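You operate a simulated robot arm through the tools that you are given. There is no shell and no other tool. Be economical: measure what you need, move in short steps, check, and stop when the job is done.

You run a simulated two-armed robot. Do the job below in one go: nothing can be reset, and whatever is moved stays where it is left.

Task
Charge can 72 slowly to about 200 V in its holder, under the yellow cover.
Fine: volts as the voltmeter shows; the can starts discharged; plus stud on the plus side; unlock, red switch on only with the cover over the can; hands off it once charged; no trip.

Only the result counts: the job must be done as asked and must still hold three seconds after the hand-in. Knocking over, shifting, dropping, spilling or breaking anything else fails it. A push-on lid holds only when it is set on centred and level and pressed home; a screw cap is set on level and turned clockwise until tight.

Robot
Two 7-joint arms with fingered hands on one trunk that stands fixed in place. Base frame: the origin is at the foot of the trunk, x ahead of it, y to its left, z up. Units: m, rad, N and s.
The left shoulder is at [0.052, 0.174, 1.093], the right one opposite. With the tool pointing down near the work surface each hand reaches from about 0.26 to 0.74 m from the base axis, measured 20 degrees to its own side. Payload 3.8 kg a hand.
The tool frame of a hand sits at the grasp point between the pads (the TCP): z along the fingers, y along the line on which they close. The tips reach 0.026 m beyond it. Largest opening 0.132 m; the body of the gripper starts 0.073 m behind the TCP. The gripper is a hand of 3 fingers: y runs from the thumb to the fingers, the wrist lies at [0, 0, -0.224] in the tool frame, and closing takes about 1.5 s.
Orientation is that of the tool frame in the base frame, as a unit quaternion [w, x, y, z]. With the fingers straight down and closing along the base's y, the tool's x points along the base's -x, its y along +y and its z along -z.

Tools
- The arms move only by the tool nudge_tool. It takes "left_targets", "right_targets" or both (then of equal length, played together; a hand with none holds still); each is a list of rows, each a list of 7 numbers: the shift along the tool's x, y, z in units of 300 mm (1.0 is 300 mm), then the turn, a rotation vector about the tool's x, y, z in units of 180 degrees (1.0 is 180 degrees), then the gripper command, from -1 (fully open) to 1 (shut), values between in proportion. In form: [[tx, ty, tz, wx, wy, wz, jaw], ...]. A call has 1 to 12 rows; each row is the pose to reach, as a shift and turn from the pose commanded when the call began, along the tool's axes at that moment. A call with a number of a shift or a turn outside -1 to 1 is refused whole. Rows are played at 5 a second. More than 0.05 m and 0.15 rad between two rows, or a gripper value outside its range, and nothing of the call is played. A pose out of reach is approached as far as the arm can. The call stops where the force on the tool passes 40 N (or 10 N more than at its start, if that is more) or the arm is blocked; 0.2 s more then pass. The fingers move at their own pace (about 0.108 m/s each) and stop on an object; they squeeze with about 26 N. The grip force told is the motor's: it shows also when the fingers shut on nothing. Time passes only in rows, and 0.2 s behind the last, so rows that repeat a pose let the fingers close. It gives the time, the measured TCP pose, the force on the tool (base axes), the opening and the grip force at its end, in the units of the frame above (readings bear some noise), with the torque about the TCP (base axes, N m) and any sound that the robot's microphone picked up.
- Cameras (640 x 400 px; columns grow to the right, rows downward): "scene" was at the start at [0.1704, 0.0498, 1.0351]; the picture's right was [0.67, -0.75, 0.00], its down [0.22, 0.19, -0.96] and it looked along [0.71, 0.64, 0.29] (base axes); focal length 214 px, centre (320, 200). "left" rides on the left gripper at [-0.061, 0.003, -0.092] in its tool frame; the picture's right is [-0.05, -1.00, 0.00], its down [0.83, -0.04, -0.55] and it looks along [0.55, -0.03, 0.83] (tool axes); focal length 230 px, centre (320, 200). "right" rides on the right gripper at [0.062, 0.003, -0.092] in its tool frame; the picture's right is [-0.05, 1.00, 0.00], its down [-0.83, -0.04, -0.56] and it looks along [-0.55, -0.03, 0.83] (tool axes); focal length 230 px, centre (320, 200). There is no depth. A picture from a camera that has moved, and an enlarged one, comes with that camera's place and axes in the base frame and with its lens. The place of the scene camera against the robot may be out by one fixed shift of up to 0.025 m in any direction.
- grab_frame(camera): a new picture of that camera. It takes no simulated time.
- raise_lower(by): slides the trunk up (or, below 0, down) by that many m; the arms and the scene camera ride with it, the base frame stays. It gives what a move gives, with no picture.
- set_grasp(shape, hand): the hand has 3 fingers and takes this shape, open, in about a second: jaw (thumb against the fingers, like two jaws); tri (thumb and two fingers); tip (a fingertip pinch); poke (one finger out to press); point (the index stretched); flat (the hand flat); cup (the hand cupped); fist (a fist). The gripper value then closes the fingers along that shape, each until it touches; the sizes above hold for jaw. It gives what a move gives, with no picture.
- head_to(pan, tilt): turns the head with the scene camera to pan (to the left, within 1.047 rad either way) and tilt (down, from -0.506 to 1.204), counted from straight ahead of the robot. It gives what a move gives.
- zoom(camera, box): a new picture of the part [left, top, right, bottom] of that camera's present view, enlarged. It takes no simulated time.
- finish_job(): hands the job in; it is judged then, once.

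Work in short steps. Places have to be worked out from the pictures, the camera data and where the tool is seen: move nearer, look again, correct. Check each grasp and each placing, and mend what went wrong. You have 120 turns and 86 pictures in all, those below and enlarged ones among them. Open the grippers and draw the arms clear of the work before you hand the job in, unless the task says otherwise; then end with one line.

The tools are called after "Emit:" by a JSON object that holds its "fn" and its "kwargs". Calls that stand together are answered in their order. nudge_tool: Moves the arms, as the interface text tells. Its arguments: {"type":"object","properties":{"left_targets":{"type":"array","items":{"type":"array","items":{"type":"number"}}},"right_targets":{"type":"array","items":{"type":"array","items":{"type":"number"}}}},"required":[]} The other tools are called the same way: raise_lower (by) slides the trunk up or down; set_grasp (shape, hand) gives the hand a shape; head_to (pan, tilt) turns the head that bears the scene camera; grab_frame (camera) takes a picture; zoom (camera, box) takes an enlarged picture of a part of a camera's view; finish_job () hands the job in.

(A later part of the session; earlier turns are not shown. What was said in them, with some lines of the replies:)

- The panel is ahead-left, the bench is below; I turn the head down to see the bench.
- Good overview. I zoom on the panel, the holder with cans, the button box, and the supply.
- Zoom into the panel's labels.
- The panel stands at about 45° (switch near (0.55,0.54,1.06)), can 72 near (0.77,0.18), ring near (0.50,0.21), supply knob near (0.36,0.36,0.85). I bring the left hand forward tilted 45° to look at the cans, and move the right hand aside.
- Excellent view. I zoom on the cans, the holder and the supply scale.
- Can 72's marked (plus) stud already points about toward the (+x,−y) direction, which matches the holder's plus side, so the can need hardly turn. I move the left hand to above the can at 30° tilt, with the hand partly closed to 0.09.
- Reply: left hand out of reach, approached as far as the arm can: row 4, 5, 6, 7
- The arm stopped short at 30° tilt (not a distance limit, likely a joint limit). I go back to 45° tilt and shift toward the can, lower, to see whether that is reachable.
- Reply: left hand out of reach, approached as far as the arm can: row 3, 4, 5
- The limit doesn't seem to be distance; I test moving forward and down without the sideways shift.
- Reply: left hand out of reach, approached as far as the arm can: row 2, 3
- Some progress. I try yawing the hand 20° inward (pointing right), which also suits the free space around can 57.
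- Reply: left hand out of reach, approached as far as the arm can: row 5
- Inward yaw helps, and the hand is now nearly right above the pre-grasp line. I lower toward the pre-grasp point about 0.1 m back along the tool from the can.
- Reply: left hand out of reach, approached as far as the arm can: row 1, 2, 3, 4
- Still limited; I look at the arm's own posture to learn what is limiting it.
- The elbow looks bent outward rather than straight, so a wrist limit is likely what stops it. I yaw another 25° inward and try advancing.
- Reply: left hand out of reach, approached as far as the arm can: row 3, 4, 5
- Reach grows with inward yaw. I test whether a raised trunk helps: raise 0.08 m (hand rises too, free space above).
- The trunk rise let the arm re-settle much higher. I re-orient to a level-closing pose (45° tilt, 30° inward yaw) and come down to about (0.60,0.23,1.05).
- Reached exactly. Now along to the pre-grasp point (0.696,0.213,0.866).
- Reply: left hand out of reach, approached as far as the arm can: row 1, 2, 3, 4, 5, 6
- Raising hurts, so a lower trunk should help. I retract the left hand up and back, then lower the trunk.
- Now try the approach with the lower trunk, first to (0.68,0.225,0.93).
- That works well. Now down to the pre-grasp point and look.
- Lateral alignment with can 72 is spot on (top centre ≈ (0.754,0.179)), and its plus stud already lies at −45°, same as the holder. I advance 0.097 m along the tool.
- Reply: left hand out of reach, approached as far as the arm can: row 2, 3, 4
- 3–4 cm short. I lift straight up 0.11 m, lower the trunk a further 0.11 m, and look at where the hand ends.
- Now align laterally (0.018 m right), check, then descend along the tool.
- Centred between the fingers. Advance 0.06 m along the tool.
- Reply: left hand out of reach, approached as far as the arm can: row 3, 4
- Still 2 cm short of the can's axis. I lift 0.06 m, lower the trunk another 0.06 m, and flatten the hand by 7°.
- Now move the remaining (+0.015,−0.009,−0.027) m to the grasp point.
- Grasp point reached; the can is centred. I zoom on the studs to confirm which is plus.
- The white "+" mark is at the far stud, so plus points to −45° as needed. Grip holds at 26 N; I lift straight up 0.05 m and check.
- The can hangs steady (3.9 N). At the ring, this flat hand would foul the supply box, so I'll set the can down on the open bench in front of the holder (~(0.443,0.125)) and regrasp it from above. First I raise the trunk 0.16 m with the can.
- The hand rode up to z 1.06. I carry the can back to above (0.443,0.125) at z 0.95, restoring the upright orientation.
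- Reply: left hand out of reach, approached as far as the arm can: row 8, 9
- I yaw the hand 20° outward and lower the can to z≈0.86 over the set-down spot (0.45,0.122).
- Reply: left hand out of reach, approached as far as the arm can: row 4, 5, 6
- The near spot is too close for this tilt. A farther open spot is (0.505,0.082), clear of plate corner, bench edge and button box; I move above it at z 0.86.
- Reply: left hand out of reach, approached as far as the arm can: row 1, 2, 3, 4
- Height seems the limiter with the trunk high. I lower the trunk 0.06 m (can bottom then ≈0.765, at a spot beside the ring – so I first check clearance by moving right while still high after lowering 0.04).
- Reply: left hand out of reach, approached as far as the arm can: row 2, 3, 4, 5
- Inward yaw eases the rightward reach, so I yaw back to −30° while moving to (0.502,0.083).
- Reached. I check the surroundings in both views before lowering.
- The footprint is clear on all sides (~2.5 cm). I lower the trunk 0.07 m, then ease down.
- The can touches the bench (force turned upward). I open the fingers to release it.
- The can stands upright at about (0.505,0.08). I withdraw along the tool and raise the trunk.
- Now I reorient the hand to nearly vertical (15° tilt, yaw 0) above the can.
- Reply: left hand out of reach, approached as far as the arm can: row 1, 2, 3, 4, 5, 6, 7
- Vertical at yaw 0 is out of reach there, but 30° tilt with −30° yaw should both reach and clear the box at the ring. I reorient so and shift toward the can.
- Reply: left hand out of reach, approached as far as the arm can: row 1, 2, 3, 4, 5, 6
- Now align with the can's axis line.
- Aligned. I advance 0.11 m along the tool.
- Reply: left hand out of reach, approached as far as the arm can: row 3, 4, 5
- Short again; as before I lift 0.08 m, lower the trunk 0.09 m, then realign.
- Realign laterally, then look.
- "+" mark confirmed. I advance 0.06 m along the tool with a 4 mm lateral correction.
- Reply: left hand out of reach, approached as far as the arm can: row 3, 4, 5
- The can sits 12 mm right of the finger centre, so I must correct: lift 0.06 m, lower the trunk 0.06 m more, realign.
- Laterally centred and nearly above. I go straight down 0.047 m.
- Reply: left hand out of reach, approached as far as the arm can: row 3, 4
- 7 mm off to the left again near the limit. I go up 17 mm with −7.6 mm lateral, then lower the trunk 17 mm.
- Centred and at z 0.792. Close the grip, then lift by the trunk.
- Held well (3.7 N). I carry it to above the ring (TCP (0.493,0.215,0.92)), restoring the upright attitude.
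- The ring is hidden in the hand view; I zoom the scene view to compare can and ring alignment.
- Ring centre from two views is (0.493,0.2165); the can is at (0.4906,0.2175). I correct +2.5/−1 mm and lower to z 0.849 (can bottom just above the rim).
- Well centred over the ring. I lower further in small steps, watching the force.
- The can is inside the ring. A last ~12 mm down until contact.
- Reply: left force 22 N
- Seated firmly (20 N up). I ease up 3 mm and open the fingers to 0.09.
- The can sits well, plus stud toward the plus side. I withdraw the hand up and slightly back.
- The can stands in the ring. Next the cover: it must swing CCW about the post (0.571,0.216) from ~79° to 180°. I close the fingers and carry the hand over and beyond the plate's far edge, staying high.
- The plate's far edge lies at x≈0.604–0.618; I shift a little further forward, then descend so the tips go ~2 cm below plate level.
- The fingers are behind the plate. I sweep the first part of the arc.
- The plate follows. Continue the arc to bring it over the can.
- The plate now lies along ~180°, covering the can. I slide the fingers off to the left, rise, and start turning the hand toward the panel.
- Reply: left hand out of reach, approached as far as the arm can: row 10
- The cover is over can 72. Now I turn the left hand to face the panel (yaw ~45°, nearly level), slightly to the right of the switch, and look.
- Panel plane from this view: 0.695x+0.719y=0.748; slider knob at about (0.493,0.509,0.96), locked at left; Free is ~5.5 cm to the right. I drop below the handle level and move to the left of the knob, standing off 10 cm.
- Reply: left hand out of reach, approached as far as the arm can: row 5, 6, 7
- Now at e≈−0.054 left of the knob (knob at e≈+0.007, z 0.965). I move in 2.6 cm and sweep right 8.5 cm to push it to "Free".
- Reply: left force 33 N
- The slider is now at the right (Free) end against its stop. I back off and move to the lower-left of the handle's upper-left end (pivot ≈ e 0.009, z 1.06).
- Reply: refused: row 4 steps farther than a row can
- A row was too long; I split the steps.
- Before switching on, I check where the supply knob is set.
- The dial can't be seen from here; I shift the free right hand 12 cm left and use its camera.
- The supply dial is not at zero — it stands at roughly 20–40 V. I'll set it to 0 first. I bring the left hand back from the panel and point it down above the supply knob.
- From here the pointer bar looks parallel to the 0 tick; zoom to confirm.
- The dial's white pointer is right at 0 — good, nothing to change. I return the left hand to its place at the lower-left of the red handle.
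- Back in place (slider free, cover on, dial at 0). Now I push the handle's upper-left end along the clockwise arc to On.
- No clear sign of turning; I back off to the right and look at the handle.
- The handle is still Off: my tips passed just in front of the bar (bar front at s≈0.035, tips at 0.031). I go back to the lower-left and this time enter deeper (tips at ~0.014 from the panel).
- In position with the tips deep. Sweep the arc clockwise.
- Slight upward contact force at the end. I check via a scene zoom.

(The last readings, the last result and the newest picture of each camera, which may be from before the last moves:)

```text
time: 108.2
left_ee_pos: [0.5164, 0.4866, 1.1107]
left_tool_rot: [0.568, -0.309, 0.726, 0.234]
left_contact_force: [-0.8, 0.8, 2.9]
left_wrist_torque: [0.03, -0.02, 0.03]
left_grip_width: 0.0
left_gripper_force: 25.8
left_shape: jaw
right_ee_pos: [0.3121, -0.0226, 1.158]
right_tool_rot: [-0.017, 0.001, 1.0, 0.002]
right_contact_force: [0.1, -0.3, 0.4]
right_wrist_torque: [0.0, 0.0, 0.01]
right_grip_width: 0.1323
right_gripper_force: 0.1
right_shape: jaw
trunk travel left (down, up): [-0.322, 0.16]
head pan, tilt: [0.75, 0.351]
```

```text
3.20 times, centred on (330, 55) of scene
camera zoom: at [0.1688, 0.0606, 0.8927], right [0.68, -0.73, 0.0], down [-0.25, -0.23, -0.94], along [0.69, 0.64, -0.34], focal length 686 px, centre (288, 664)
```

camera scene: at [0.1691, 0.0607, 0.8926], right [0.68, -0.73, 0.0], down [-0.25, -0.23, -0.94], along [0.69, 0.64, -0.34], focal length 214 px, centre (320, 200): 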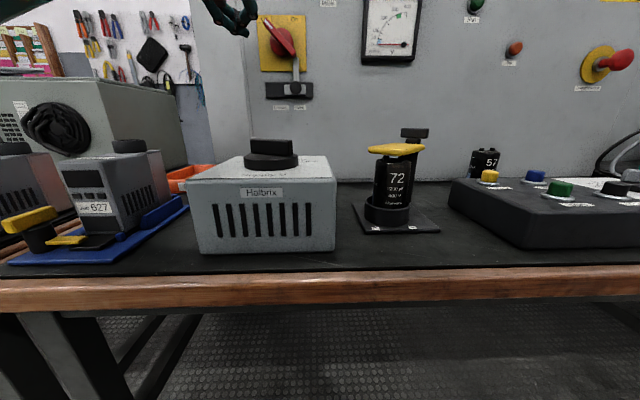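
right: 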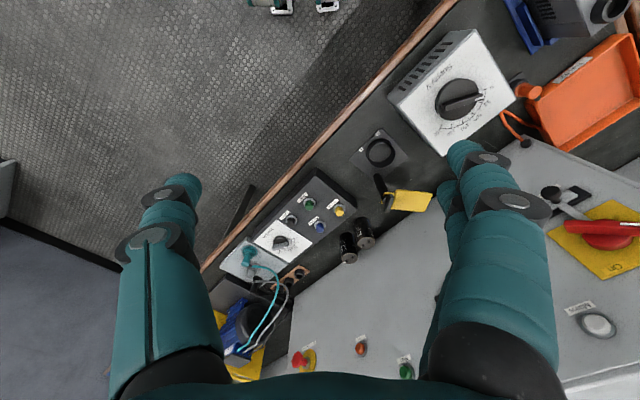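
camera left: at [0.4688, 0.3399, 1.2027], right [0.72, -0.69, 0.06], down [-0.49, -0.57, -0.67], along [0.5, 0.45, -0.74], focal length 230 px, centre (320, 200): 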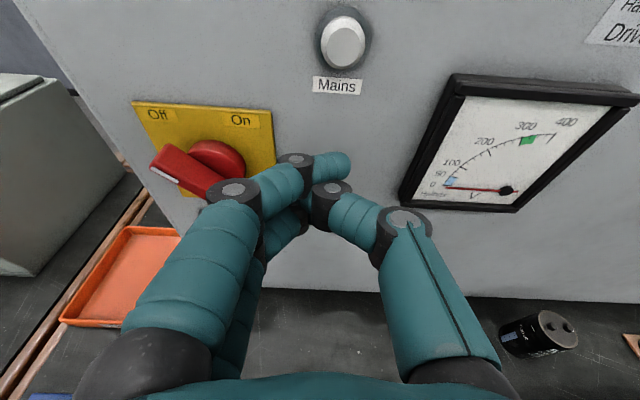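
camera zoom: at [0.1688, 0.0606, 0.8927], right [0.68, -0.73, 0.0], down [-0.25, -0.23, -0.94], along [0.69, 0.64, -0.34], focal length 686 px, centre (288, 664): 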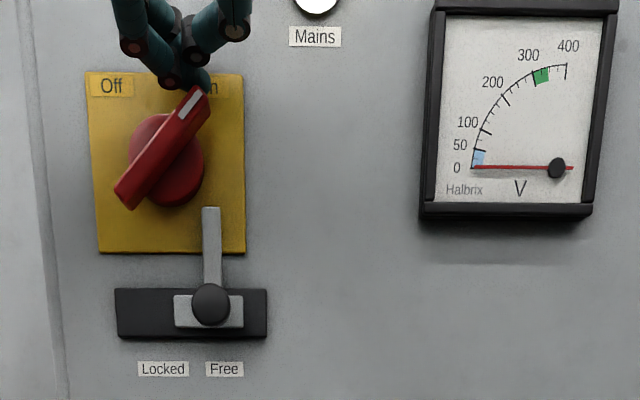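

The handle points to On and Mains looks lit, but it may be ~10° short; I push a little further against the stop.

Emit:
{"fn": "nudge_tool", "kwargs": {"left_targets": [[0.01, -0.016, 0.002, 0, 0, 0, 1], [0.019, -0.031, 0.005, 0, 0, 0, 1], [0.026, -0.039, 0.007, 0, 0, 0, 1], [0.032, -0.046, 0.008, 0, 0, 0, 1]]}}

Emit:
{"fn": "zoom", "kwargs": {"camera": "scene", "box": [230, 0, 430, 110]}}

```text
time: 109.2
left_ee_pos: [0.5236, 0.4768, 1.108]
left_tool_rot: [0.575, -0.308, 0.721, 0.233]
left_contact_force: [-5.5, 14.6, 36.5]
left_wrist_torque: [0.63, 0.13, 0.07]
left_grip_width: 0.0
left_gripper_force: 25.7
left_shape: jaw
right_ee_pos: [0.3107, -0.0226, 1.1595]
right_tool_rot: [-0.015, 0.0, 1.0, 0.002]
right_contact_force: [0.2, 0.0, -0.3]
right_wrist_torque: [0.01, -0.02, -0.03]
right_grip_width: 0.1318
right_gripper_force: 0.0
right_shape: jaw
trunk travel left (down, up): [-0.322, 0.16]
head pan, tilt: [0.75, 0.351]
```

```text
3.20 times, centred on (330, 55) of scene
camera zoom: at [0.1667, 0.0605, 0.8933], right [0.68, -0.73, 0.0], down [-0.25, -0.23, -0.94], along [0.69, 0.64, -0.34], focal length 686 px, centre (288, 664)
```

zoom: 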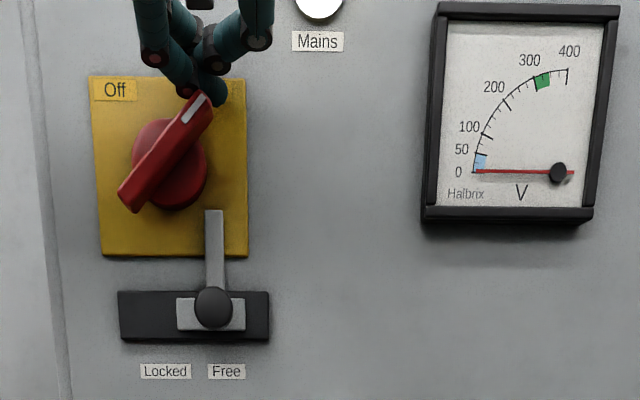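

The handle is at its On stop (39 N). I back off up and out, then carry the hand to above the supply knob, pointing down.

Emit:
{"fn": "nudge_tool", "kwargs": {"left_targets": [[-0.065, 0, -0.0165, 0, 0, 0, 1], [-0.02, 0, -0.15, 0, 0, 0, 1], [0.052, 0.028, -0.22, 0.009, 0.041, 0.012, 1], [0.125, 0.056, -0.271, 0.018, 0.083, 0.024, 1], [0.197, 0.084, -0.321, 0.027, 0.124, 0.037, 1], [0.269, 0.112, -0.371, 0.036, 0.166, 0.049, 1], [0.342, 0.14, -0.422, 0.045, 0.207, 0.061, 1], [0.414, 0.168, -0.472, 0.054, 0.249, 0.073, 1], [0.486, 0.196, -0.522, 0.063, 0.29, 0.085, 1], [0.558, 0.224, -0.572, 0.072, 0.331, 0.098, 1], [0.631, 0.252, -0.623, 0.081, 0.373, 0.11, 1], [0.703, 0.28, -0.673, 0.0896, 0.4142, 0.1221, 1]]}}

Emit:
{"fn": "grab_frame", "kwargs": {"camera": "left"}}

```text
time: 111.8
left_ee_pos: [0.2936, 0.3579, 0.9429]
left_tool_rot: [-0.003, -0.174, 0.985, 0.0]
left_contact_force: [0.1, -0.6, -0.8]
left_wrist_torque: [-0.01, 0.03, 0.02]
left_grip_width: 0.0
left_gripper_force: 26.6
left_shape: jaw
right_ee_pos: [0.3121, -0.0218, 1.16]
right_tool_rot: [-0.016, 0.0, 1.0, 0.002]
right_contact_force: [-0.3, 0.6, -0.7]
right_wrist_torque: [0.01, 0.0, -0.04]
right_grip_width: 0.1319
right_gripper_force: 0.0
right_shape: jaw
trunk travel left (down, up): [-0.322, 0.16]
head pan, tilt: [0.75, 0.351]
```

```text
9 pictures are left
camera left: at [0.3505, 0.3833, 1.0371], right [0.39, -0.92, 0.0], down [-0.76, -0.33, 0.56], along [-0.51, -0.22, -0.83], focal length 230 px, centre (320, 200)
```

left: 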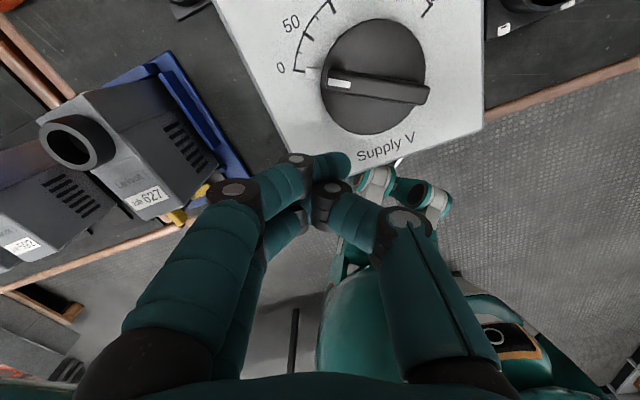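

Triangulated: knob bar centre (0.344,0.3375), top z≈0.86, pointing 103° (0 V). I lower the tips beside the bar's pointer end and move just up to it.

Emit:
{"fn": "nudge_tool", "kwargs": {"left_targets": [[0, 0, 0.08, 0, 0, 0, 1], [0, 0, 0.16, 0, 0, 0, 1], [0, 0, 0.23, 0, 0, 0, 1], [-0.025, -0.012, 0.23, 0, 0, 0, 1], [-0.05, -0.022, 0.23, 0, 0, 0, 1]]}}

```text
time: 113.0
left_ee_pos: [0.3091, 0.358, 0.8764]
left_tool_rot: [-0.001, -0.174, 0.985, 0.001]
left_contact_force: [-0.2, 0.6, 0.0]
left_wrist_torque: [-0.02, -0.04, 0.04]
left_grip_width: 0.0
left_gripper_force: 26.0
left_shape: jaw
right_ee_pos: [0.3108, -0.0214, 1.1589]
right_tool_rot: [-0.016, 0.0, 1.0, 0.002]
right_contact_force: [-0.1, 0.4, -0.3]
right_wrist_torque: [0.02, -0.01, -0.03]
right_grip_width: 0.132
right_gripper_force: 0.0
right_shape: jaw
trunk travel left (down, up): [-0.322, 0.16]
head pan, tilt: [0.75, 0.351]
```

Now the slow arc: push the pointer end clockwise about 28° (toward ~60 V) over 2.4 s, then read the meter.

Emit:
{"fn": "nudge_tool", "kwargs": {"left_targets": [[-0.013, -0.005, 0.01, 0, 0, 0, 1], [-0.0257, -0.0093, 0.01, 0, 0, 0, 1], [-0.0305, -0.007, 0.01, 0, 0, 0, 1], [-0.0354, -0.0047, 0.01, 0, 0, 0, 1], [-0.0403, -0.0023, 0.01, 0, 0, 0, 1], [-0.0452, -0.0007, 0.01, 0, 0, 0, 1], [-0.05, 0.001, 0.01, 0, 0, 0, 1], [-0.0549, 0.0026, 0.01, 0, 0, 0, 1], [-0.0597, 0.0042, 0.01, 0, 0, 0, 1], [-0.0665, 0.0052, 0.01, 0, 0, 0, 1], [-0.0734, 0.0061, 0.01, 0, 0, 0, 1], [-0.0802, 0.007, 0.01, 0, 0, 0, 1]]}}

Emit:
{"fn": "grab_frame", "kwargs": {"camera": "scene"}}

```text
time: 115.5
left_ee_pos: [0.3323, 0.3693, 0.8726]
left_tool_rot: [0.001, -0.174, 0.985, 0.001]
left_contact_force: [-1.2, 0.7, 0.2]
left_wrist_torque: [0.04, 0.0, 0.0]
left_grip_width: 0.0001
left_gripper_force: 25.8
left_shape: jaw
right_ee_pos: [0.312, -0.0219, 1.1592]
right_tool_rot: [-0.017, 0.0, 1.0, 0.001]
right_contact_force: [1.0, -0.4, 0.0]
right_wrist_torque: [0.02, -0.01, -0.01]
right_grip_width: 0.1317
right_gripper_force: 0.0
right_shape: jaw
trunk travel left (down, up): [-0.322, 0.16]
head pan, tilt: [0.75, 0.351]
```

```text
8 pictures are left
camera scene: at [0.169, 0.0608, 0.8926], right [0.68, -0.73, 0.0], down [-0.25, -0.23, -0.94], along [0.69, 0.64, -0.34], focal length 214 px, centre (320, 200)
```

scene: 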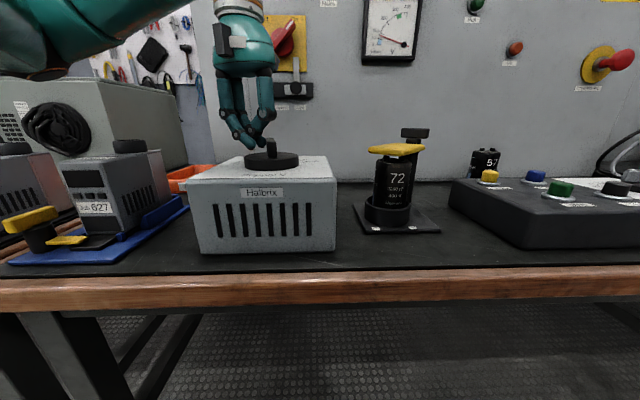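

The needle has risen; I zoom for an exact reading.

Emit:
{"fn": "zoom", "kwargs": {"camera": "scene", "box": [355, 0, 425, 65]}}

```text
6.15 times, centred on (390, 32) of scene
camera zoom: at [0.169, 0.0608, 0.8926], right [0.68, -0.73, 0.0], down [-0.25, -0.23, -0.94], along [0.69, 0.64, -0.34], focal length 1320 px, centre (-111, 1231)
```

zoom: 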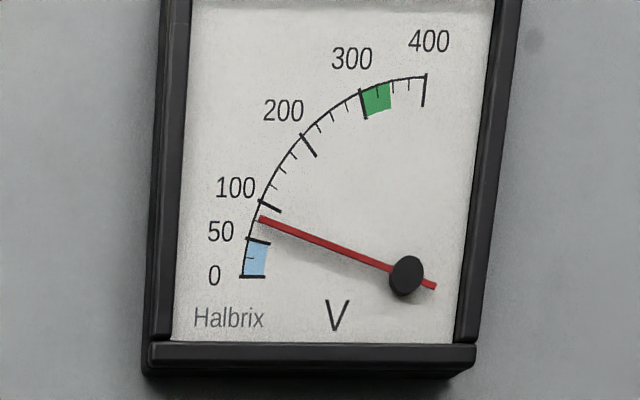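

It reads ≈ 78 V. I continue slowly another ~30°.

Emit:
{"fn": "nudge_tool", "kwargs": {"left_targets": [[-0.0052, 0, 0, 0, 0, 0, 1], [-0.0104, 0, 0, 0, 0, 0, 1], [-0.0156, -0.0003, 0, 0, 0, 0, 1], [-0.0208, -0.0005, 0, 0, 0, 0, 1], [-0.0259, -0.0016, 0, 0, 0, 0, 1], [-0.031, -0.0027, 0, 0, 0, 0, 1], [-0.036, -0.0039, 0, 0, 0, 0, 1], [-0.0411, -0.005, 0, 0, 0, 0, 1], [-0.0459, -0.0068, 0, 0, 0, 0, 1], [-0.0506, -0.0086, 0, 0, 0, 0, 1], [-0.0554, -0.0105, 0, 0, 0, 0, 1], [-0.0601, -0.0123, 0, 0, 0, 0, 1]]}}

Emit:
{"fn": "zoom", "kwargs": {"camera": "scene", "box": [355, 0, 425, 65]}}

```text
time: 118.2
left_ee_pos: [0.3506, 0.3717, 0.8721]
left_tool_rot: [0.0, -0.174, 0.985, 0.0]
left_contact_force: [-1.8, 0.4, 0.5]
left_wrist_torque: [0.0, 0.0, 0.0]
left_grip_width: 0.0
left_gripper_force: 25.7
left_shape: jaw
right_ee_pos: [0.3121, -0.0225, 1.1585]
right_tool_rot: [-0.017, 0.001, 1.0, 0.001]
right_contact_force: [-0.4, 0.3, -0.4]
right_wrist_torque: [0.01, 0.01, 0.01]
right_grip_width: 0.132
right_gripper_force: 0.1
right_shape: jaw
trunk travel left (down, up): [-0.322, 0.16]
head pan, tilt: [0.75, 0.351]
```

```text
6.15 times, centred on (390, 32) of scene
camera zoom: at [0.169, 0.0608, 0.8926], right [0.68, -0.73, 0.0], down [-0.25, -0.23, -0.94], along [0.69, 0.64, -0.34], focal length 1320 px, centre (-111, 1231)
```

zoom: 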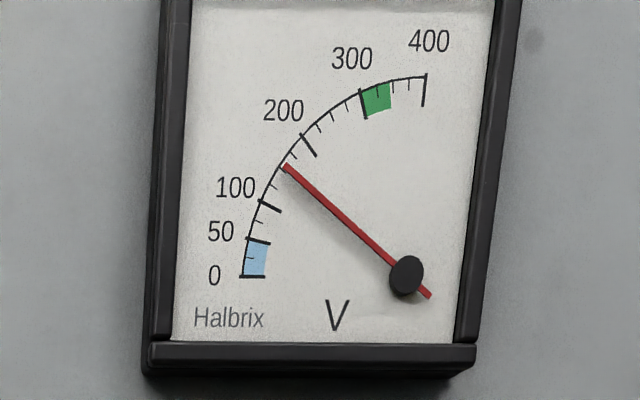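

About 152 V. ~2.45 V per degree, so I go 16° more (→ ~190 V) and hold.

Emit:
{"fn": "nudge_tool", "kwargs": {"left_targets": [[-0.0034, -0.0024, 0, 0, 0, 0, 1], [-0.0068, -0.0048, 0, 0, 0, 0, 1], [-0.0102, -0.0071, 0, 0, 0, 0, 1], [-0.0136, -0.0095, 0, 0, 0, 0, 1], [-0.017, -0.0119, 0, 0, 0, 0, 1], [-0.0203, -0.0143, 0, 0, 0, 0, 1], [-0.0237, -0.0166, 0, 0, 0, 0, 1], [-0.0271, -0.019, 0, 0, 0, 0, 1], [-0.0271, -0.019, 0, 0, 0, 0, 1], [-0.0271, -0.019, 0, 0, 0, 0, 1], [-0.0271, -0.019, 0, 0, 0, 0, 1]]}}

Emit:
{"fn": "zoom", "kwargs": {"camera": "scene", "box": [355, 0, 425, 65]}}

```text
time: 120.5
left_ee_pos: [0.3601, 0.3699, 0.8726]
left_tool_rot: [-0.001, -0.175, 0.985, 0.002]
left_contact_force: [-0.1, -0.4, 0.3]
left_wrist_torque: [0.02, 0.0, -0.03]
left_grip_width: 0.0001
left_gripper_force: 26.0
left_shape: jaw
right_ee_pos: [0.3131, -0.0219, 1.1593]
right_tool_rot: [-0.017, 0.0, 1.0, 0.002]
right_contact_force: [0.0, 0.4, 0.4]
right_wrist_torque: [0.05, 0.0, 0.0]
right_grip_width: 0.1318
right_gripper_force: 0.1
right_shape: jaw
trunk travel left (down, up): [-0.322, 0.16]
head pan, tilt: [0.75, 0.351]
```

```text
6.15 times, centred on (390, 32) of scene
camera zoom: at [0.169, 0.0608, 0.8926], right [0.68, -0.73, 0.0], down [-0.25, -0.23, -0.94], along [0.69, 0.64, -0.34], focal length 1320 px, centre (-111, 1231)
```

zoom: 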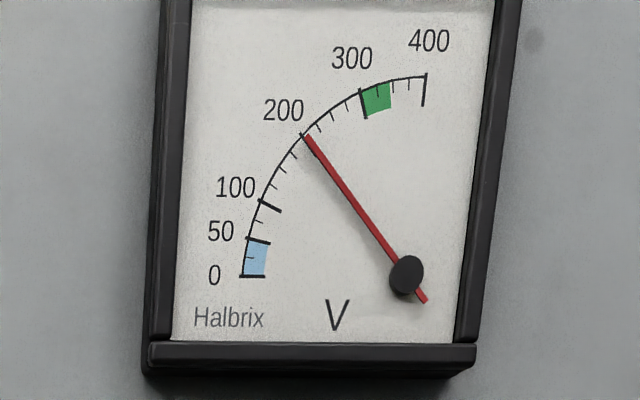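

The meter stands on 200 V. I slide the fingers off the bar's trailing side and lift straight away.

Emit:
{"fn": "nudge_tool", "kwargs": {"left_targets": [[0, 0.022, 0, 0, 0, 0, 1], [0, 0.043, 0, 0, 0, 0, 1], [0, 0.043, -0.1, 0, 0, 0, 1], [0, 0.043, -0.22, 0, 0, 0, 1], [0, 0.043, -0.36, 0, 0, 0, 1], [0, 0.043, -0.5, 0, 0, 0, 0.5], [0, 0.043, -0.64, 0, 0, 0, -1], [0, 0.043, -0.7, 0, 0, 0, -1], [0, 0.043, -0.7, 0, 0, 0, -1], [0, 0.043, -0.7, 0, 0, 0, -1], [0, 0.043, -0.7, 0, 0, 0, -1]]}}

Emit:
{"fn": "grab_frame", "kwargs": {"camera": "scene"}}

Emit:
{"fn": "zoom", "kwargs": {"camera": "scene", "box": [355, 0, 425, 65]}}

```text
time: 123.0
left_ee_pos: [0.3587, 0.3786, 1.0845]
left_tool_rot: [-0.001, -0.175, 0.985, 0.0]
left_contact_force: [0.7, 0.4, -0.5]
left_wrist_torque: [0.01, 0.0, 0.03]
left_grip_width: 0.132
left_gripper_force: 0.1
left_shape: jaw
right_ee_pos: [0.312, -0.0227, 1.1581]
right_tool_rot: [-0.016, 0.0, 1.0, 0.001]
right_contact_force: [-1.0, 0.3, 0.1]
right_wrist_torque: [-0.01, 0.01, -0.01]
right_grip_width: 0.132
right_gripper_force: 0.0
right_shape: jaw
trunk travel left (down, up): [-0.322, 0.16]
head pan, tilt: [0.75, 0.351]
```

```text
4 pictures are left
camera scene: at [0.1692, 0.0608, 0.8926], right [0.68, -0.73, 0.0], down [-0.25, -0.23, -0.94], along [0.69, 0.64, -0.34], focal length 214 px, centre (320, 200)
```

scene: 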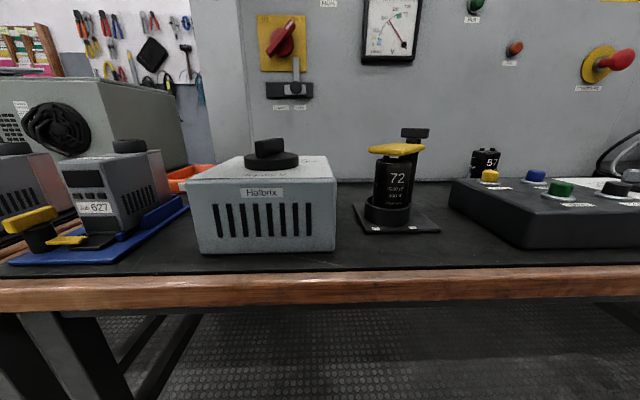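

```text
6.15 times, centred on (390, 32) of scene
camera zoom: at [0.1692, 0.0608, 0.8926], right [0.68, -0.73, 0.0], down [-0.25, -0.23, -0.94], along [0.69, 0.64, -0.34], focal length 1320 px, centre (-111, 1231)
```

zoom: 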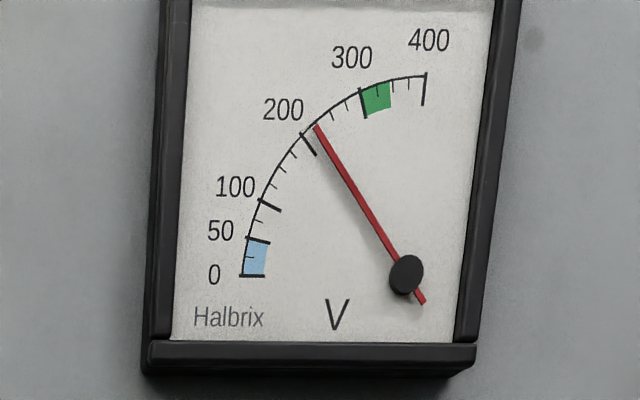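

The needle went on creeping to ~220 V after I stopped. I look at the dial setting from the hand camera.

Emit:
{"fn": "zoom", "kwargs": {"camera": "left", "box": [260, 20, 420, 160]}}

```text
2.86 times, centred on (340, 90) of left
camera zoom: at [0.4164, 0.4033, 1.178], right [0.39, -0.92, 0.0], down [-0.76, -0.33, 0.56], along [-0.51, -0.22, -0.83], focal length 657 px, centre (263, 514)
```

zoom: 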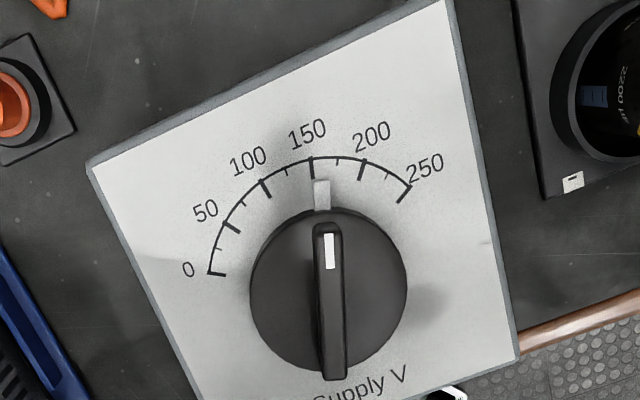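

Dial shows ≈157, i.e. the meter settles at √2× → ~222 V; I need ≈141 on the dial. The bar lies at ~26° and the hand at 20° yaw, so I can grip the bar and twist it back ~7.5°. I align above it with yaw 28° and descend, jaws at 5 cm.

Emit:
{"fn": "nudge_tool", "kwargs": {"left_targets": [[0.045, -0.056, 0, 0, 0, -0.022, 0.24], [0.089, -0.112, 0.05, 0, 0, -0.0444, 0.24], [0.089, -0.112, 0.18, 0, 0, -0.0444, 0.24], [0.089, -0.112, 0.32, 0, 0, -0.0444, 0.24], [0.089, -0.112, 0.45, 0, 0, -0.0444, 0.24], [0.089, -0.112, 0.55, 0, 0, -0.0444, 0.24], [0.089, -0.112, 0.63, 0, 0, -0.0444, 0.24], [0.089, -0.112, 0.67, 0, 0, -0.0444, 0.24], [0.089, -0.112, 0.7, 0, 0, -0.0444, 0.24]]}}

```text
time: 125.0
left_ee_pos: [0.3421, 0.3394, 0.8713]
left_tool_rot: [0.0, -0.242, 0.97, 0.001]
left_contact_force: [-0.3, 0.6, -0.3]
left_wrist_torque: [-0.01, 0.02, -0.01]
left_grip_width: 0.0504
left_gripper_force: 0.1
left_shape: jaw
right_ee_pos: [0.3119, -0.0216, 1.1595]
right_tool_rot: [-0.017, -0.001, 1.0, 0.002]
right_contact_force: [-0.3, -0.5, 0.0]
right_wrist_torque: [-0.02, -0.02, -0.01]
right_grip_width: 0.1317
right_gripper_force: 0.1
right_shape: jaw
trunk travel left (down, up): [-0.322, 0.16]
head pan, tilt: [0.75, 0.351]
```

No contact on the way. Close on the bar and twist 6° counter-clockwise (to yaw 34°), then hold.

Emit:
{"fn": "nudge_tool", "kwargs": {"left_targets": [[0, 0, 0, 0, 0, 0, 0.6], [0, 0, 0, 0, 0, 0, 0.8], [0, 0, 0, 0, 0, 0, 1], [0, 0, 0, 0, 0, 0, 1], [0, 0, 0, 0, 0, 0, 1], [0, 0, 0, 0, 0, -0.011, 1], [0, 0, 0, 0, 0, -0.022, 1], [0, 0, 0, 0, 0, -0.033, 1], [0, 0, 0, 0, 0, -0.033, 1], [0, 0, 0, 0, 0, -0.033, 1]]}}

Emit:
{"fn": "zoom", "kwargs": {"camera": "scene", "box": [355, 0, 425, 65]}}

```text
time: 127.2
left_ee_pos: [0.3427, 0.3396, 0.8723]
left_tool_rot: [-0.002, -0.293, 0.956, 0.0]
left_contact_force: [-4.8, -2.7, -13.3]
left_wrist_torque: [-0.02, 0.13, -0.06]
left_grip_width: 0.0076
left_gripper_force: 26.0
left_shape: jaw
right_ee_pos: [0.312, -0.0214, 1.1589]
right_tool_rot: [-0.018, 0.0, 1.0, 0.001]
right_contact_force: [-0.5, 0.3, -0.4]
right_wrist_torque: [-0.01, 0.02, 0.01]
right_grip_width: 0.1318
right_gripper_force: 0.1
right_shape: jaw
trunk travel left (down, up): [-0.322, 0.16]
head pan, tilt: [0.75, 0.351]
```

```text
6.15 times, centred on (390, 32) of scene
camera zoom: at [0.1691, 0.0609, 0.8925], right [0.68, -0.73, 0.0], down [-0.25, -0.23, -0.94], along [0.69, 0.64, -0.34], focal length 1320 px, centre (-111, 1231)
```

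zoom: 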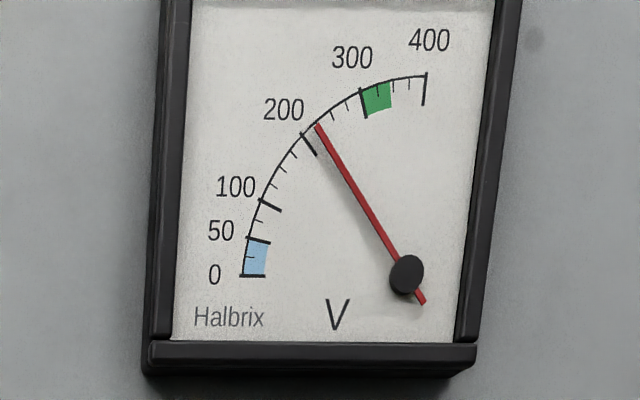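

The twist is done (grip held, yaw 34°), but the capacitor itself still holds ~222 V; it should bleed or settle toward the new setting. I release the knob, lift away, and let time pass.

Emit:
{"fn": "nudge_tool", "kwargs": {"left_targets": [[0, 0, 0, 0, 0, -0.033, 0.6], [0, 0, 0, 0, 0, -0.033, 0.24], [0, 0, 0, 0, 0, -0.033, 0.24], [0, 0, -0.1, 0, 0, -0.033, 0.24], [0, 0, -0.25, 0, 0, -0.033, 0.24], [0, 0, -0.4, 0, 0, -0.033, 0.24], [0, 0, -0.55, 0, 0, -0.033, 0.24], [0, 0, -0.7, 0, 0, -0.033, -1], [0, 0, -0.7, 0, 0, -0.033, -1]]}}

```text
time: 129.2
left_ee_pos: [0.343, 0.3416, 1.0795]
left_tool_rot: [-0.001, -0.342, 0.94, 0.0]
left_contact_force: [0.1, 1.2, 0.3]
left_wrist_torque: [-0.03, 0.02, -0.02]
left_grip_width: 0.1321
left_gripper_force: 0.1
left_shape: jaw
right_ee_pos: [0.3125, -0.0215, 1.1584]
right_tool_rot: [-0.016, 0.0, 1.0, 0.002]
right_contact_force: [0.2, 0.8, -0.6]
right_wrist_torque: [-0.04, 0.0, -0.02]
right_grip_width: 0.1322
right_gripper_force: 0.0
right_shape: jaw
trunk travel left (down, up): [-0.322, 0.16]
head pan, tilt: [0.75, 0.351]
```

I unintentionally repeated the 6° yaw while opening, so the dial may be a bit lower. I raise the trunk so the scene camera can see dial and meter together, and let some seconds pass.

Emit:
{"fn": "raise_lower", "kwargs": {"by": 0.15}}

Emit:
{"fn": "head_to", "kwargs": {"pan": 0.75, "tilt": 0.45}}

Emit:
{"fn": "nudge_tool", "kwargs": {"left_targets": [[0, 0, 0, 0, 0, 0, -1], [0, 0, 0, 0, 0, 0, -1], [0, 0, 0, 0, 0, 0, -1], [0, 0, 0, 0, 0, 0, -1], [0, 0, 0, 0, 0, 0, -1], [0, 0, 0, 0, 0, 0, -1], [0, 0, 0, 0, 0, 0, -1], [0, 0, 0, 0, 0, 0, -1], [0, 0, 0, 0, 0, 0, -1], [0, 0, 0, 0, 0, 0, -1], [0, 0, 0, 0, 0, 0, -1], [0, 0, 0, 0, 0, 0, -1]]}}

Emit:
{"fn": "nudge_tool", "kwargs": {"left_targets": [[0, 0, 0, 0, 0, 0, -1], [0, 0, 0, 0, 0, 0, -1], [0, 0, 0, 0, 0, 0, -1], [0, 0, 0, 0, 0, 0, -1], [0, 0, 0, 0, 0, 0, -1], [0, 0, 0, 0, 0, 0, -1], [0, 0, 0, 0, 0, 0, -1], [0, 0, 0, 0, 0, 0, -1], [0, 0, 0, 0, 0, 0, -1], [0, 0, 0, 0, 0, 0, -1], [0, 0, 0, 0, 0, 0, -1], [0, 0, 0, 0, 0, 0, -1]]}}

Emit:
{"fn": "zoom", "kwargs": {"camera": "scene", "box": [205, 20, 445, 240]}}

```text
time: 130.9
left_ee_pos: [0.3431, 0.3399, 1.2312]
left_tool_rot: [-0.001, -0.343, 0.939, 0.001]
left_contact_force: [0.2, 0.6, 0.2]
left_wrist_torque: [0.02, 0.01, -0.03]
left_grip_width: 0.1316
left_gripper_force: 0.1
left_shape: jaw
right_ee_pos: [0.3142, -0.0223, 1.3079]
right_tool_rot: [-0.017, 0.0, 1.0, 0.002]
right_contact_force: [0.7, 1.0, -0.3]
right_wrist_torque: [-0.01, 0.0, 0.03]
right_grip_width: 0.1317
right_gripper_force: 0.0
right_shape: jaw
trunk travel left (down, up): [-0.472, 0.01]
head pan, tilt: [0.75, 0.351]
```

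```text
time: 131.6
left_ee_pos: [0.3434, 0.3404, 1.232]
left_tool_rot: [0.0, -0.342, 0.94, 0.0]
left_contact_force: [-0.4, -0.5, -0.3]
left_wrist_torque: [0.0, 0.01, 0.02]
left_grip_width: 0.1319
left_gripper_force: 0.1
left_shape: jaw
right_ee_pos: [0.3116, -0.0215, 1.3091]
right_tool_rot: [-0.017, 0.0, 1.0, 0.002]
right_contact_force: [-0.8, 0.3, 0.5]
right_wrist_torque: [0.02, -0.02, -0.03]
right_grip_width: 0.1318
right_gripper_force: 0.1
right_shape: jaw
trunk travel left (down, up): [-0.472, 0.01]
head pan, tilt: [0.75, 0.45]
```

```text
time: 134.2
left_ee_pos: [0.3442, 0.34, 1.2323]
left_tool_rot: [0.0, -0.343, 0.94, 0.0]
left_contact_force: [-0.7, 0.8, -0.5]
left_wrist_torque: [-0.03, 0.02, 0.0]
left_grip_width: 0.1321
left_gripper_force: 0.0
left_shape: jaw
right_ee_pos: [0.3123, -0.021, 1.3102]
right_tool_rot: [-0.017, 0.0, 1.0, 0.001]
right_contact_force: [0.8, 0.4, 0.5]
right_wrist_torque: [0.04, -0.01, -0.03]
right_grip_width: 0.132
right_gripper_force: 0.0
right_shape: jaw
trunk travel left (down, up): [-0.472, 0.01]
head pan, tilt: [0.75, 0.45]
```

```text
time: 136.8
left_ee_pos: [0.343, 0.3399, 1.2334]
left_tool_rot: [-0.001, -0.343, 0.939, 0.001]
left_contact_force: [0.3, -0.7, 0.6]
left_wrist_torque: [-0.01, 0.0, 0.01]
left_grip_width: 0.1319
left_gripper_force: 0.0
left_shape: jaw
right_ee_pos: [0.3112, -0.0209, 1.3092]
right_tool_rot: [-0.017, -0.001, 1.0, 0.002]
right_contact_force: [-0.3, -0.1, -0.2]
right_wrist_torque: [0.05, 0.0, -0.03]
right_grip_width: 0.1318
right_gripper_force: 0.1
right_shape: jaw
trunk travel left (down, up): [-0.472, 0.01]
head pan, tilt: [0.75, 0.45]
```

```text
1.82 times, centred on (325, 130) of scene
camera zoom: at [0.188, 0.06, 1.0662], right [0.68, -0.73, 0.0], down [-0.32, -0.3, -0.9], along [0.66, 0.61, -0.44], focal length 390 px, centre (311, 327)
```

zoom: 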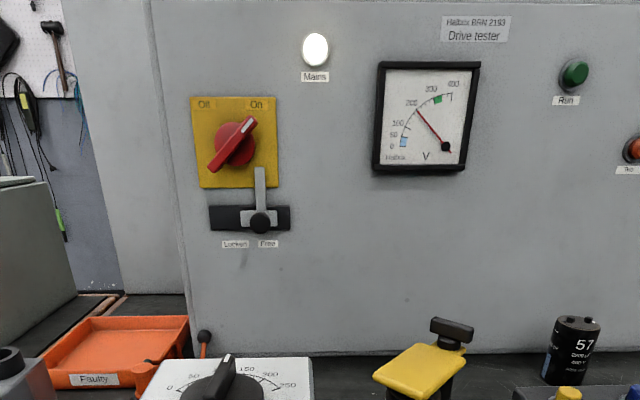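

The needle is back near ~193–200 V, so it bleeds down toward the dial's new setting. I let another ~13 s pass to see where it settles, then use the last picture on the meter.

Emit:
{"fn": "nudge_tool", "kwargs": {"left_targets": [[0, 0, 0, 0, 0, 0, -1], [0, 0, 0, 0, 0, 0, -1], [0, 0, 0, 0, 0, 0, -1], [0, 0, 0, 0, 0, 0, -1], [0, 0, 0, 0, 0, 0, -1], [0, 0, 0, 0, 0, 0, -1], [0, 0, 0, 0, 0, 0, -1], [0, 0, 0, 0, 0, 0, -1], [0, 0, 0, 0, 0, 0, -1], [0, 0, 0, 0, 0, 0, -1], [0, 0, 0, 0, 0, 0, -1], [0, 0, 0, 0, 0, 0, -1]]}}

Emit:
{"fn": "nudge_tool", "kwargs": {"left_targets": [[0, 0, 0, 0, 0, 0, -1], [0, 0, 0, 0, 0, 0, -1], [0, 0, 0, 0, 0, 0, -1], [0, 0, 0, 0, 0, 0, -1], [0, 0, 0, 0, 0, 0, -1], [0, 0, 0, 0, 0, 0, -1], [0, 0, 0, 0, 0, 0, -1], [0, 0, 0, 0, 0, 0, -1], [0, 0, 0, 0, 0, 0, -1], [0, 0, 0, 0, 0, 0, -1], [0, 0, 0, 0, 0, 0, -1], [0, 0, 0, 0, 0, 0, -1]]}}

Emit:
{"fn": "nudge_tool", "kwargs": {"left_targets": [[0, 0, 0, 0, 0, 0, -1], [0, 0, 0, 0, 0, 0, -1], [0, 0, 0, 0, 0, 0, -1], [0, 0, 0, 0, 0, 0, -1], [0, 0, 0, 0, 0, 0, -1], [0, 0, 0, 0, 0, 0, -1], [0, 0, 0, 0, 0, 0, -1], [0, 0, 0, 0, 0, 0, -1], [0, 0, 0, 0, 0, 0, -1], [0, 0, 0, 0, 0, 0, -1], [0, 0, 0, 0, 0, 0, -1], [0, 0, 0, 0, 0, 0, -1]]}}

Emit:
{"fn": "nudge_tool", "kwargs": {"left_targets": [[0, 0, 0, 0, 0, 0, -1], [0, 0, 0, 0, 0, 0, -1], [0, 0, 0, 0, 0, 0, -1], [0, 0, 0, 0, 0, 0, -1], [0, 0, 0, 0, 0, 0, -1], [0, 0, 0, 0, 0, 0, -1], [0, 0, 0, 0, 0, 0, -1], [0, 0, 0, 0, 0, 0, -1], [0, 0, 0, 0, 0, 0, -1], [0, 0, 0, 0, 0, 0, -1], [0, 0, 0, 0, 0, 0, -1], [0, 0, 0, 0, 0, 0, -1]]}}

Emit:
{"fn": "zoom", "kwargs": {"camera": "scene", "box": [350, 55, 418, 118]}}

```text
time: 139.4
left_ee_pos: [0.3433, 0.3402, 1.2333]
left_tool_rot: [-0.001, -0.342, 0.94, 0.001]
left_contact_force: [0.2, 0.4, -0.7]
left_wrist_torque: [0.02, 0.01, 0.0]
left_grip_width: 0.1319
left_gripper_force: 0.0
left_shape: jaw
right_ee_pos: [0.3109, -0.0214, 1.3102]
right_tool_rot: [-0.017, 0.0, 1.0, 0.002]
right_contact_force: [-0.5, 0.8, 0.7]
right_wrist_torque: [0.01, -0.01, -0.03]
right_grip_width: 0.132
right_gripper_force: 0.1
right_shape: jaw
trunk travel left (down, up): [-0.472, 0.01]
head pan, tilt: [0.75, 0.45]
```

```text
time: 142.0
left_ee_pos: [0.3436, 0.3409, 1.2332]
left_tool_rot: [0.0, -0.342, 0.94, 0.0]
left_contact_force: [-0.5, -0.1, 0.5]
left_wrist_torque: [-0.03, 0.0, 0.03]
left_grip_width: 0.132
left_gripper_force: 0.0
left_shape: jaw
right_ee_pos: [0.3115, -0.0213, 1.3087]
right_tool_rot: [-0.016, 0.0, 1.0, 0.001]
right_contact_force: [0.0, 0.1, -0.3]
right_wrist_torque: [0.02, -0.01, -0.02]
right_grip_width: 0.132
right_gripper_force: 0.1
right_shape: jaw
trunk travel left (down, up): [-0.472, 0.01]
head pan, tilt: [0.75, 0.45]
```

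```text
time: 144.6
left_ee_pos: [0.3429, 0.3407, 1.2326]
left_tool_rot: [-0.001, -0.341, 0.94, 0.0]
left_contact_force: [0.8, 0.7, -0.9]
left_wrist_torque: [-0.02, 0.01, 0.0]
left_grip_width: 0.1319
left_gripper_force: 0.0
left_shape: jaw
right_ee_pos: [0.3113, -0.0231, 1.3101]
right_tool_rot: [-0.017, 0.0, 1.0, 0.001]
right_contact_force: [-1.0, -0.2, 0.3]
right_wrist_torque: [-0.03, 0.0, 0.01]
right_grip_width: 0.1321
right_gripper_force: 0.0
right_shape: jaw
trunk travel left (down, up): [-0.472, 0.01]
head pan, tilt: [0.75, 0.45]
```

```text
time: 147.2
left_ee_pos: [0.3432, 0.3393, 1.2318]
left_tool_rot: [0.0, -0.341, 0.94, 0.0]
left_contact_force: [-0.6, -0.4, -0.1]
left_wrist_torque: [0.01, 0.01, 0.01]
left_grip_width: 0.1317
left_gripper_force: 0.2
left_shape: jaw
right_ee_pos: [0.3117, -0.0228, 1.3087]
right_tool_rot: [-0.017, 0.0, 1.0, 0.002]
right_contact_force: [0.3, 0.4, -0.4]
right_wrist_torque: [0.0, 0.02, -0.02]
right_grip_width: 0.1318
right_gripper_force: 0.1
right_shape: jaw
trunk travel left (down, up): [-0.472, 0.01]
head pan, tilt: [0.75, 0.45]
```

```text
refused: no pictures are left
```

The picture budget is used up. From the twist geometry the dial is now ≈135–138 (≈190–195 V). I'll regrip once at yaw 32° (≈141 on the dial → ≈200 V): trunk back down, align and descend as before.

Emit:
{"fn": "raise_lower", "kwargs": {"by": -0.15}}

Emit:
{"fn": "nudge_tool", "kwargs": {"left_targets": [[0, 0, 0, 0, 0, 0.0146, 0.24], [0, 0, 0, 0, 0, 0.0293, 0.24], [0, 0, 0.05, 0, 0, 0.0439, 0.24], [0, 0, 0.12, 0, 0, 0.0439, 0.24], [0, 0, 0.24, 0, 0, 0.0439, 0.24], [0, 0, 0.36, 0, 0, 0.0439, 0.24], [0, 0, 0.47, 0, 0, 0.0439, 0.24]]}}

```text
time: 148.9
left_ee_pos: [0.3433, 0.34, 1.0832]
left_tool_rot: [0.0, -0.342, 0.94, 0.001]
left_contact_force: [1.2, -0.7, -0.8]
left_wrist_torque: [0.01, -0.02, 0.05]
left_grip_width: 0.1317
left_gripper_force: 0.0
left_shape: jaw
right_ee_pos: [0.3118, -0.0215, 1.1603]
right_tool_rot: [-0.016, 0.001, 1.0, 0.003]
right_contact_force: [-0.5, 0.3, 0.4]
right_wrist_torque: [0.01, 0.0, -0.02]
right_grip_width: 0.1319
right_gripper_force: 0.0
right_shape: jaw
trunk travel left (down, up): [-0.322, 0.16]
head pan, tilt: [0.75, 0.45]
```

```text
time: 150.5
left_ee_pos: [0.3445, 0.3406, 0.9404]
left_tool_rot: [0.0, -0.276, 0.961, 0.001]
left_contact_force: [-0.4, -0.3, 1.3]
left_wrist_torque: [-0.03, -0.02, 0.01]
left_grip_width: 0.0509
left_gripper_force: 0.1
left_shape: jaw
right_ee_pos: [0.3121, -0.0217, 1.1601]
right_tool_rot: [-0.017, 0.001, 1.0, 0.002]
right_contact_force: [0.9, 0.7, -1.1]
right_wrist_torque: [-0.01, -0.02, 0.01]
right_grip_width: 0.1319
right_gripper_force: 0.1
right_shape: jaw
trunk travel left (down, up): [-0.322, 0.16]
head pan, tilt: [0.75, 0.45]
```

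Yaw is 32.0°. Descend, close on the bar for a second, then open and lift straight up.

Emit:
{"fn": "nudge_tool", "kwargs": {"left_targets": [[0, 0, 0.11, 0, 0, 0, 0.24], [0, 0, 0.19, 0, 0, 0, 0.24], [0, 0, 0.227, 0, 0, 0, 0.24], [0, 0, 0.227, 0, 0, 0, 0.6], [0, 0, 0.227, 0, 0, 0, 0.8], [0, 0, 0.227, 0, 0, 0, 1], [0, 0, 0.227, 0, 0, 0, 1], [0, 0, 0.227, 0, 0, 0, 1], [0, 0, 0.227, 0, 0, 0, 1]]}}

Emit:
{"fn": "nudge_tool", "kwargs": {"left_targets": [[0, 0, 0, 0, 0, 0, 0.6], [0, 0, 0, 0, 0, 0, 0.24], [0, 0, 0, 0, 0, 0, 0.24], [0, 0, -0.1, 0, 0, 0, 0.24], [0, 0, -0.25, 0, 0, 0, 0.24], [0, 0, -0.4, 0, 0, 0, 0.24], [0, 0, -0.55, 0, 0, 0, 0], [0, 0, -0.7, 0, 0, 0, -1], [0, 0, -0.7, 0, 0, 0, -1], [0, 0, -0.7, 0, 0, 0, -1], [0, 0, -0.7, 0, 0, 0, -1], [0, 0, -0.7, 0, 0, 0, -1]]}}

```text
time: 152.5
left_ee_pos: [0.3414, 0.3406, 0.8726]
left_tool_rot: [-0.001, -0.277, 0.961, 0.001]
left_contact_force: [0.4, -1.6, -4.6]
left_wrist_torque: [0.02, 0.05, 0.04]
left_grip_width: 0.0074
left_gripper_force: 25.7
left_shape: jaw
right_ee_pos: [0.3116, -0.0226, 1.1589]
right_tool_rot: [-0.016, 0.0, 1.0, 0.002]
right_contact_force: [0.0, 0.3, 0.0]
right_wrist_torque: [0.01, 0.01, 0.0]
right_grip_width: 0.1318
right_gripper_force: 0.1
right_shape: jaw
trunk travel left (down, up): [-0.322, 0.16]
head pan, tilt: [0.75, 0.45]
```

```text
time: 155.1
left_ee_pos: [0.3444, 0.3386, 1.0831]
left_tool_rot: [0.0, -0.277, 0.961, 0.001]
left_contact_force: [0.1, 0.9, -0.3]
left_wrist_torque: [0.02, -0.02, 0.01]
left_grip_width: 0.1319
left_gripper_force: 0.1
left_shape: jaw
right_ee_pos: [0.3115, -0.021, 1.1589]
right_tool_rot: [-0.017, 0.0, 1.0, 0.002]
right_contact_force: [-0.3, -0.3, -1.1]
right_wrist_torque: [0.01, 0.0, 0.0]
right_grip_width: 0.1321
right_gripper_force: 0.1
right_shape: jaw
trunk travel left (down, up): [-0.322, 0.16]
head pan, tilt: [0.75, 0.45]
```

The regrip aligned the bar smoothly and both hands are open and clear. I let the voltage settle a few seconds, raising the hand a bit more.

Emit:
{"fn": "nudge_tool", "kwargs": {"left_targets": [[0, 0, -0.1, 0, 0, 0, -1], [0, 0, -0.2, 0, 0, 0, -1], [0, 0, -0.2, 0, 0, 0, -1], [0, 0, -0.2, 0, 0, 0, -1], [0, 0, -0.2, 0, 0, 0, -1], [0, 0, -0.2, 0, 0, 0, -1], [0, 0, -0.2, 0, 0, 0, -1], [0, 0, -0.2, 0, 0, 0, -1], [0, 0, -0.2, 0, 0, 0, -1], [0, 0, -0.2, 0, 0, 0, -1], [0, 0, -0.2, 0, 0, 0, -1], [0, 0, -0.2, 0, 0, 0, -1]]}}

Emit:
{"fn": "nudge_tool", "kwargs": {"left_targets": [[0, 0, 0, 0, 0, 0, -1], [0, 0, 0, 0, 0, 0, -1], [0, 0, 0, 0, 0, 0, -1], [0, 0, 0, 0, 0, 0, -1], [0, 0, 0, 0, 0, 0, -1], [0, 0, 0, 0, 0, 0, -1], [0, 0, 0, 0, 0, 0, -1], [0, 0, 0, 0, 0, 0, -1], [0, 0, 0, 0, 0, 0, -1], [0, 0, 0, 0, 0, 0, -1], [0, 0, 0, 0, 0, 0, -1], [0, 0, 0, 0, 0, 0, -1]]}}

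Emit:
{"fn": "nudge_tool", "kwargs": {"left_targets": [[0, 0, 0, 0, 0, 0, -1], [0, 0, 0, 0, 0, 0, -1], [0, 0, 0, 0, 0, 0, -1], [0, 0, 0, 0, 0, 0, -1], [0, 0, 0, 0, 0, 0, -1], [0, 0, 0, 0, 0, 0, -1], [0, 0, 0, 0, 0, 0, -1], [0, 0, 0, 0, 0, 0, -1], [0, 0, 0, 0, 0, 0, -1], [0, 0, 0, 0, 0, 0, -1], [0, 0, 0, 0, 0, 0, -1], [0, 0, 0, 0, 0, 0, -1]]}}

```text
time: 157.7
left_ee_pos: [0.3419, 0.3392, 1.1424]
left_tool_rot: [0.0, -0.277, 0.961, 0.001]
left_contact_force: [0.4, -0.6, -0.3]
left_wrist_torque: [-0.03, 0.01, -0.03]
left_grip_width: 0.1319
left_gripper_force: 0.0
left_shape: jaw
right_ee_pos: [0.311, -0.022, 1.1584]
right_tool_rot: [-0.017, 0.001, 1.0, 0.002]
right_contact_force: [-0.4, -0.3, -0.6]
right_wrist_torque: [0.04, 0.0, 0.0]
right_grip_width: 0.132
right_gripper_force: 0.0
right_shape: jaw
trunk travel left (down, up): [-0.322, 0.16]
head pan, tilt: [0.75, 0.45]
```

```text
time: 160.3
left_ee_pos: [0.3421, 0.3387, 1.1436]
left_tool_rot: [0.0, -0.276, 0.961, 0.001]
left_contact_force: [-0.1, 0.6, -0.1]
left_wrist_torque: [-0.02, -0.01, 0.0]
left_grip_width: 0.1316
left_gripper_force: 0.0
left_shape: jaw
right_ee_pos: [0.3119, -0.0225, 1.1591]
right_tool_rot: [-0.016, 0.0, 1.0, 0.003]
right_contact_force: [0.5, 0.2, 0.3]
right_wrist_torque: [0.01, -0.02, 0.0]
right_grip_width: 0.1317
right_gripper_force: 0.1
right_shape: jaw
trunk travel left (down, up): [-0.322, 0.16]
head pan, tilt: [0.75, 0.45]
```

```text
time: 162.9
left_ee_pos: [0.342, 0.3393, 1.1423]
left_tool_rot: [0.0, -0.277, 0.961, 0.001]
left_contact_force: [0.2, 1.2, 0.2]
left_wrist_torque: [-0.01, 0.0, 0.06]
left_grip_width: 0.1319
left_gripper_force: 0.1
left_shape: jaw
right_ee_pos: [0.3117, -0.0227, 1.1591]
right_tool_rot: [-0.017, -0.001, 1.0, 0.001]
right_contact_force: [-0.7, 0.3, -0.6]
right_wrist_torque: [0.01, -0.01, 0.02]
right_grip_width: 0.1317
right_gripper_force: 0.0
right_shape: jaw
trunk travel left (down, up): [-0.322, 0.16]
head pan, tilt: [0.75, 0.45]
```

Everything is in place: can 72 in the holder under the cover, slider Free, switch On, dial ≈141 (≈200 V on the meter), hands clear. Handing in.

Emit:
{"fn": "finish_job", "kwargs": {}}

```text
The job is handed in.
```

Can 72 is in its holder with the plus stud on the plus side, the yellow cover is over it, and the red switch is unlocked and on; I estimate it stands at about 200 V, but I couldn't read the meter after my last adjustment. It overshot to about 222 V, so I turned the dial back. The last meter picture showed roughly 190–200 V, and I then nudged the dial up slightly with no pictures left. Both hands are open and clear, and I saw no sign of a trip.
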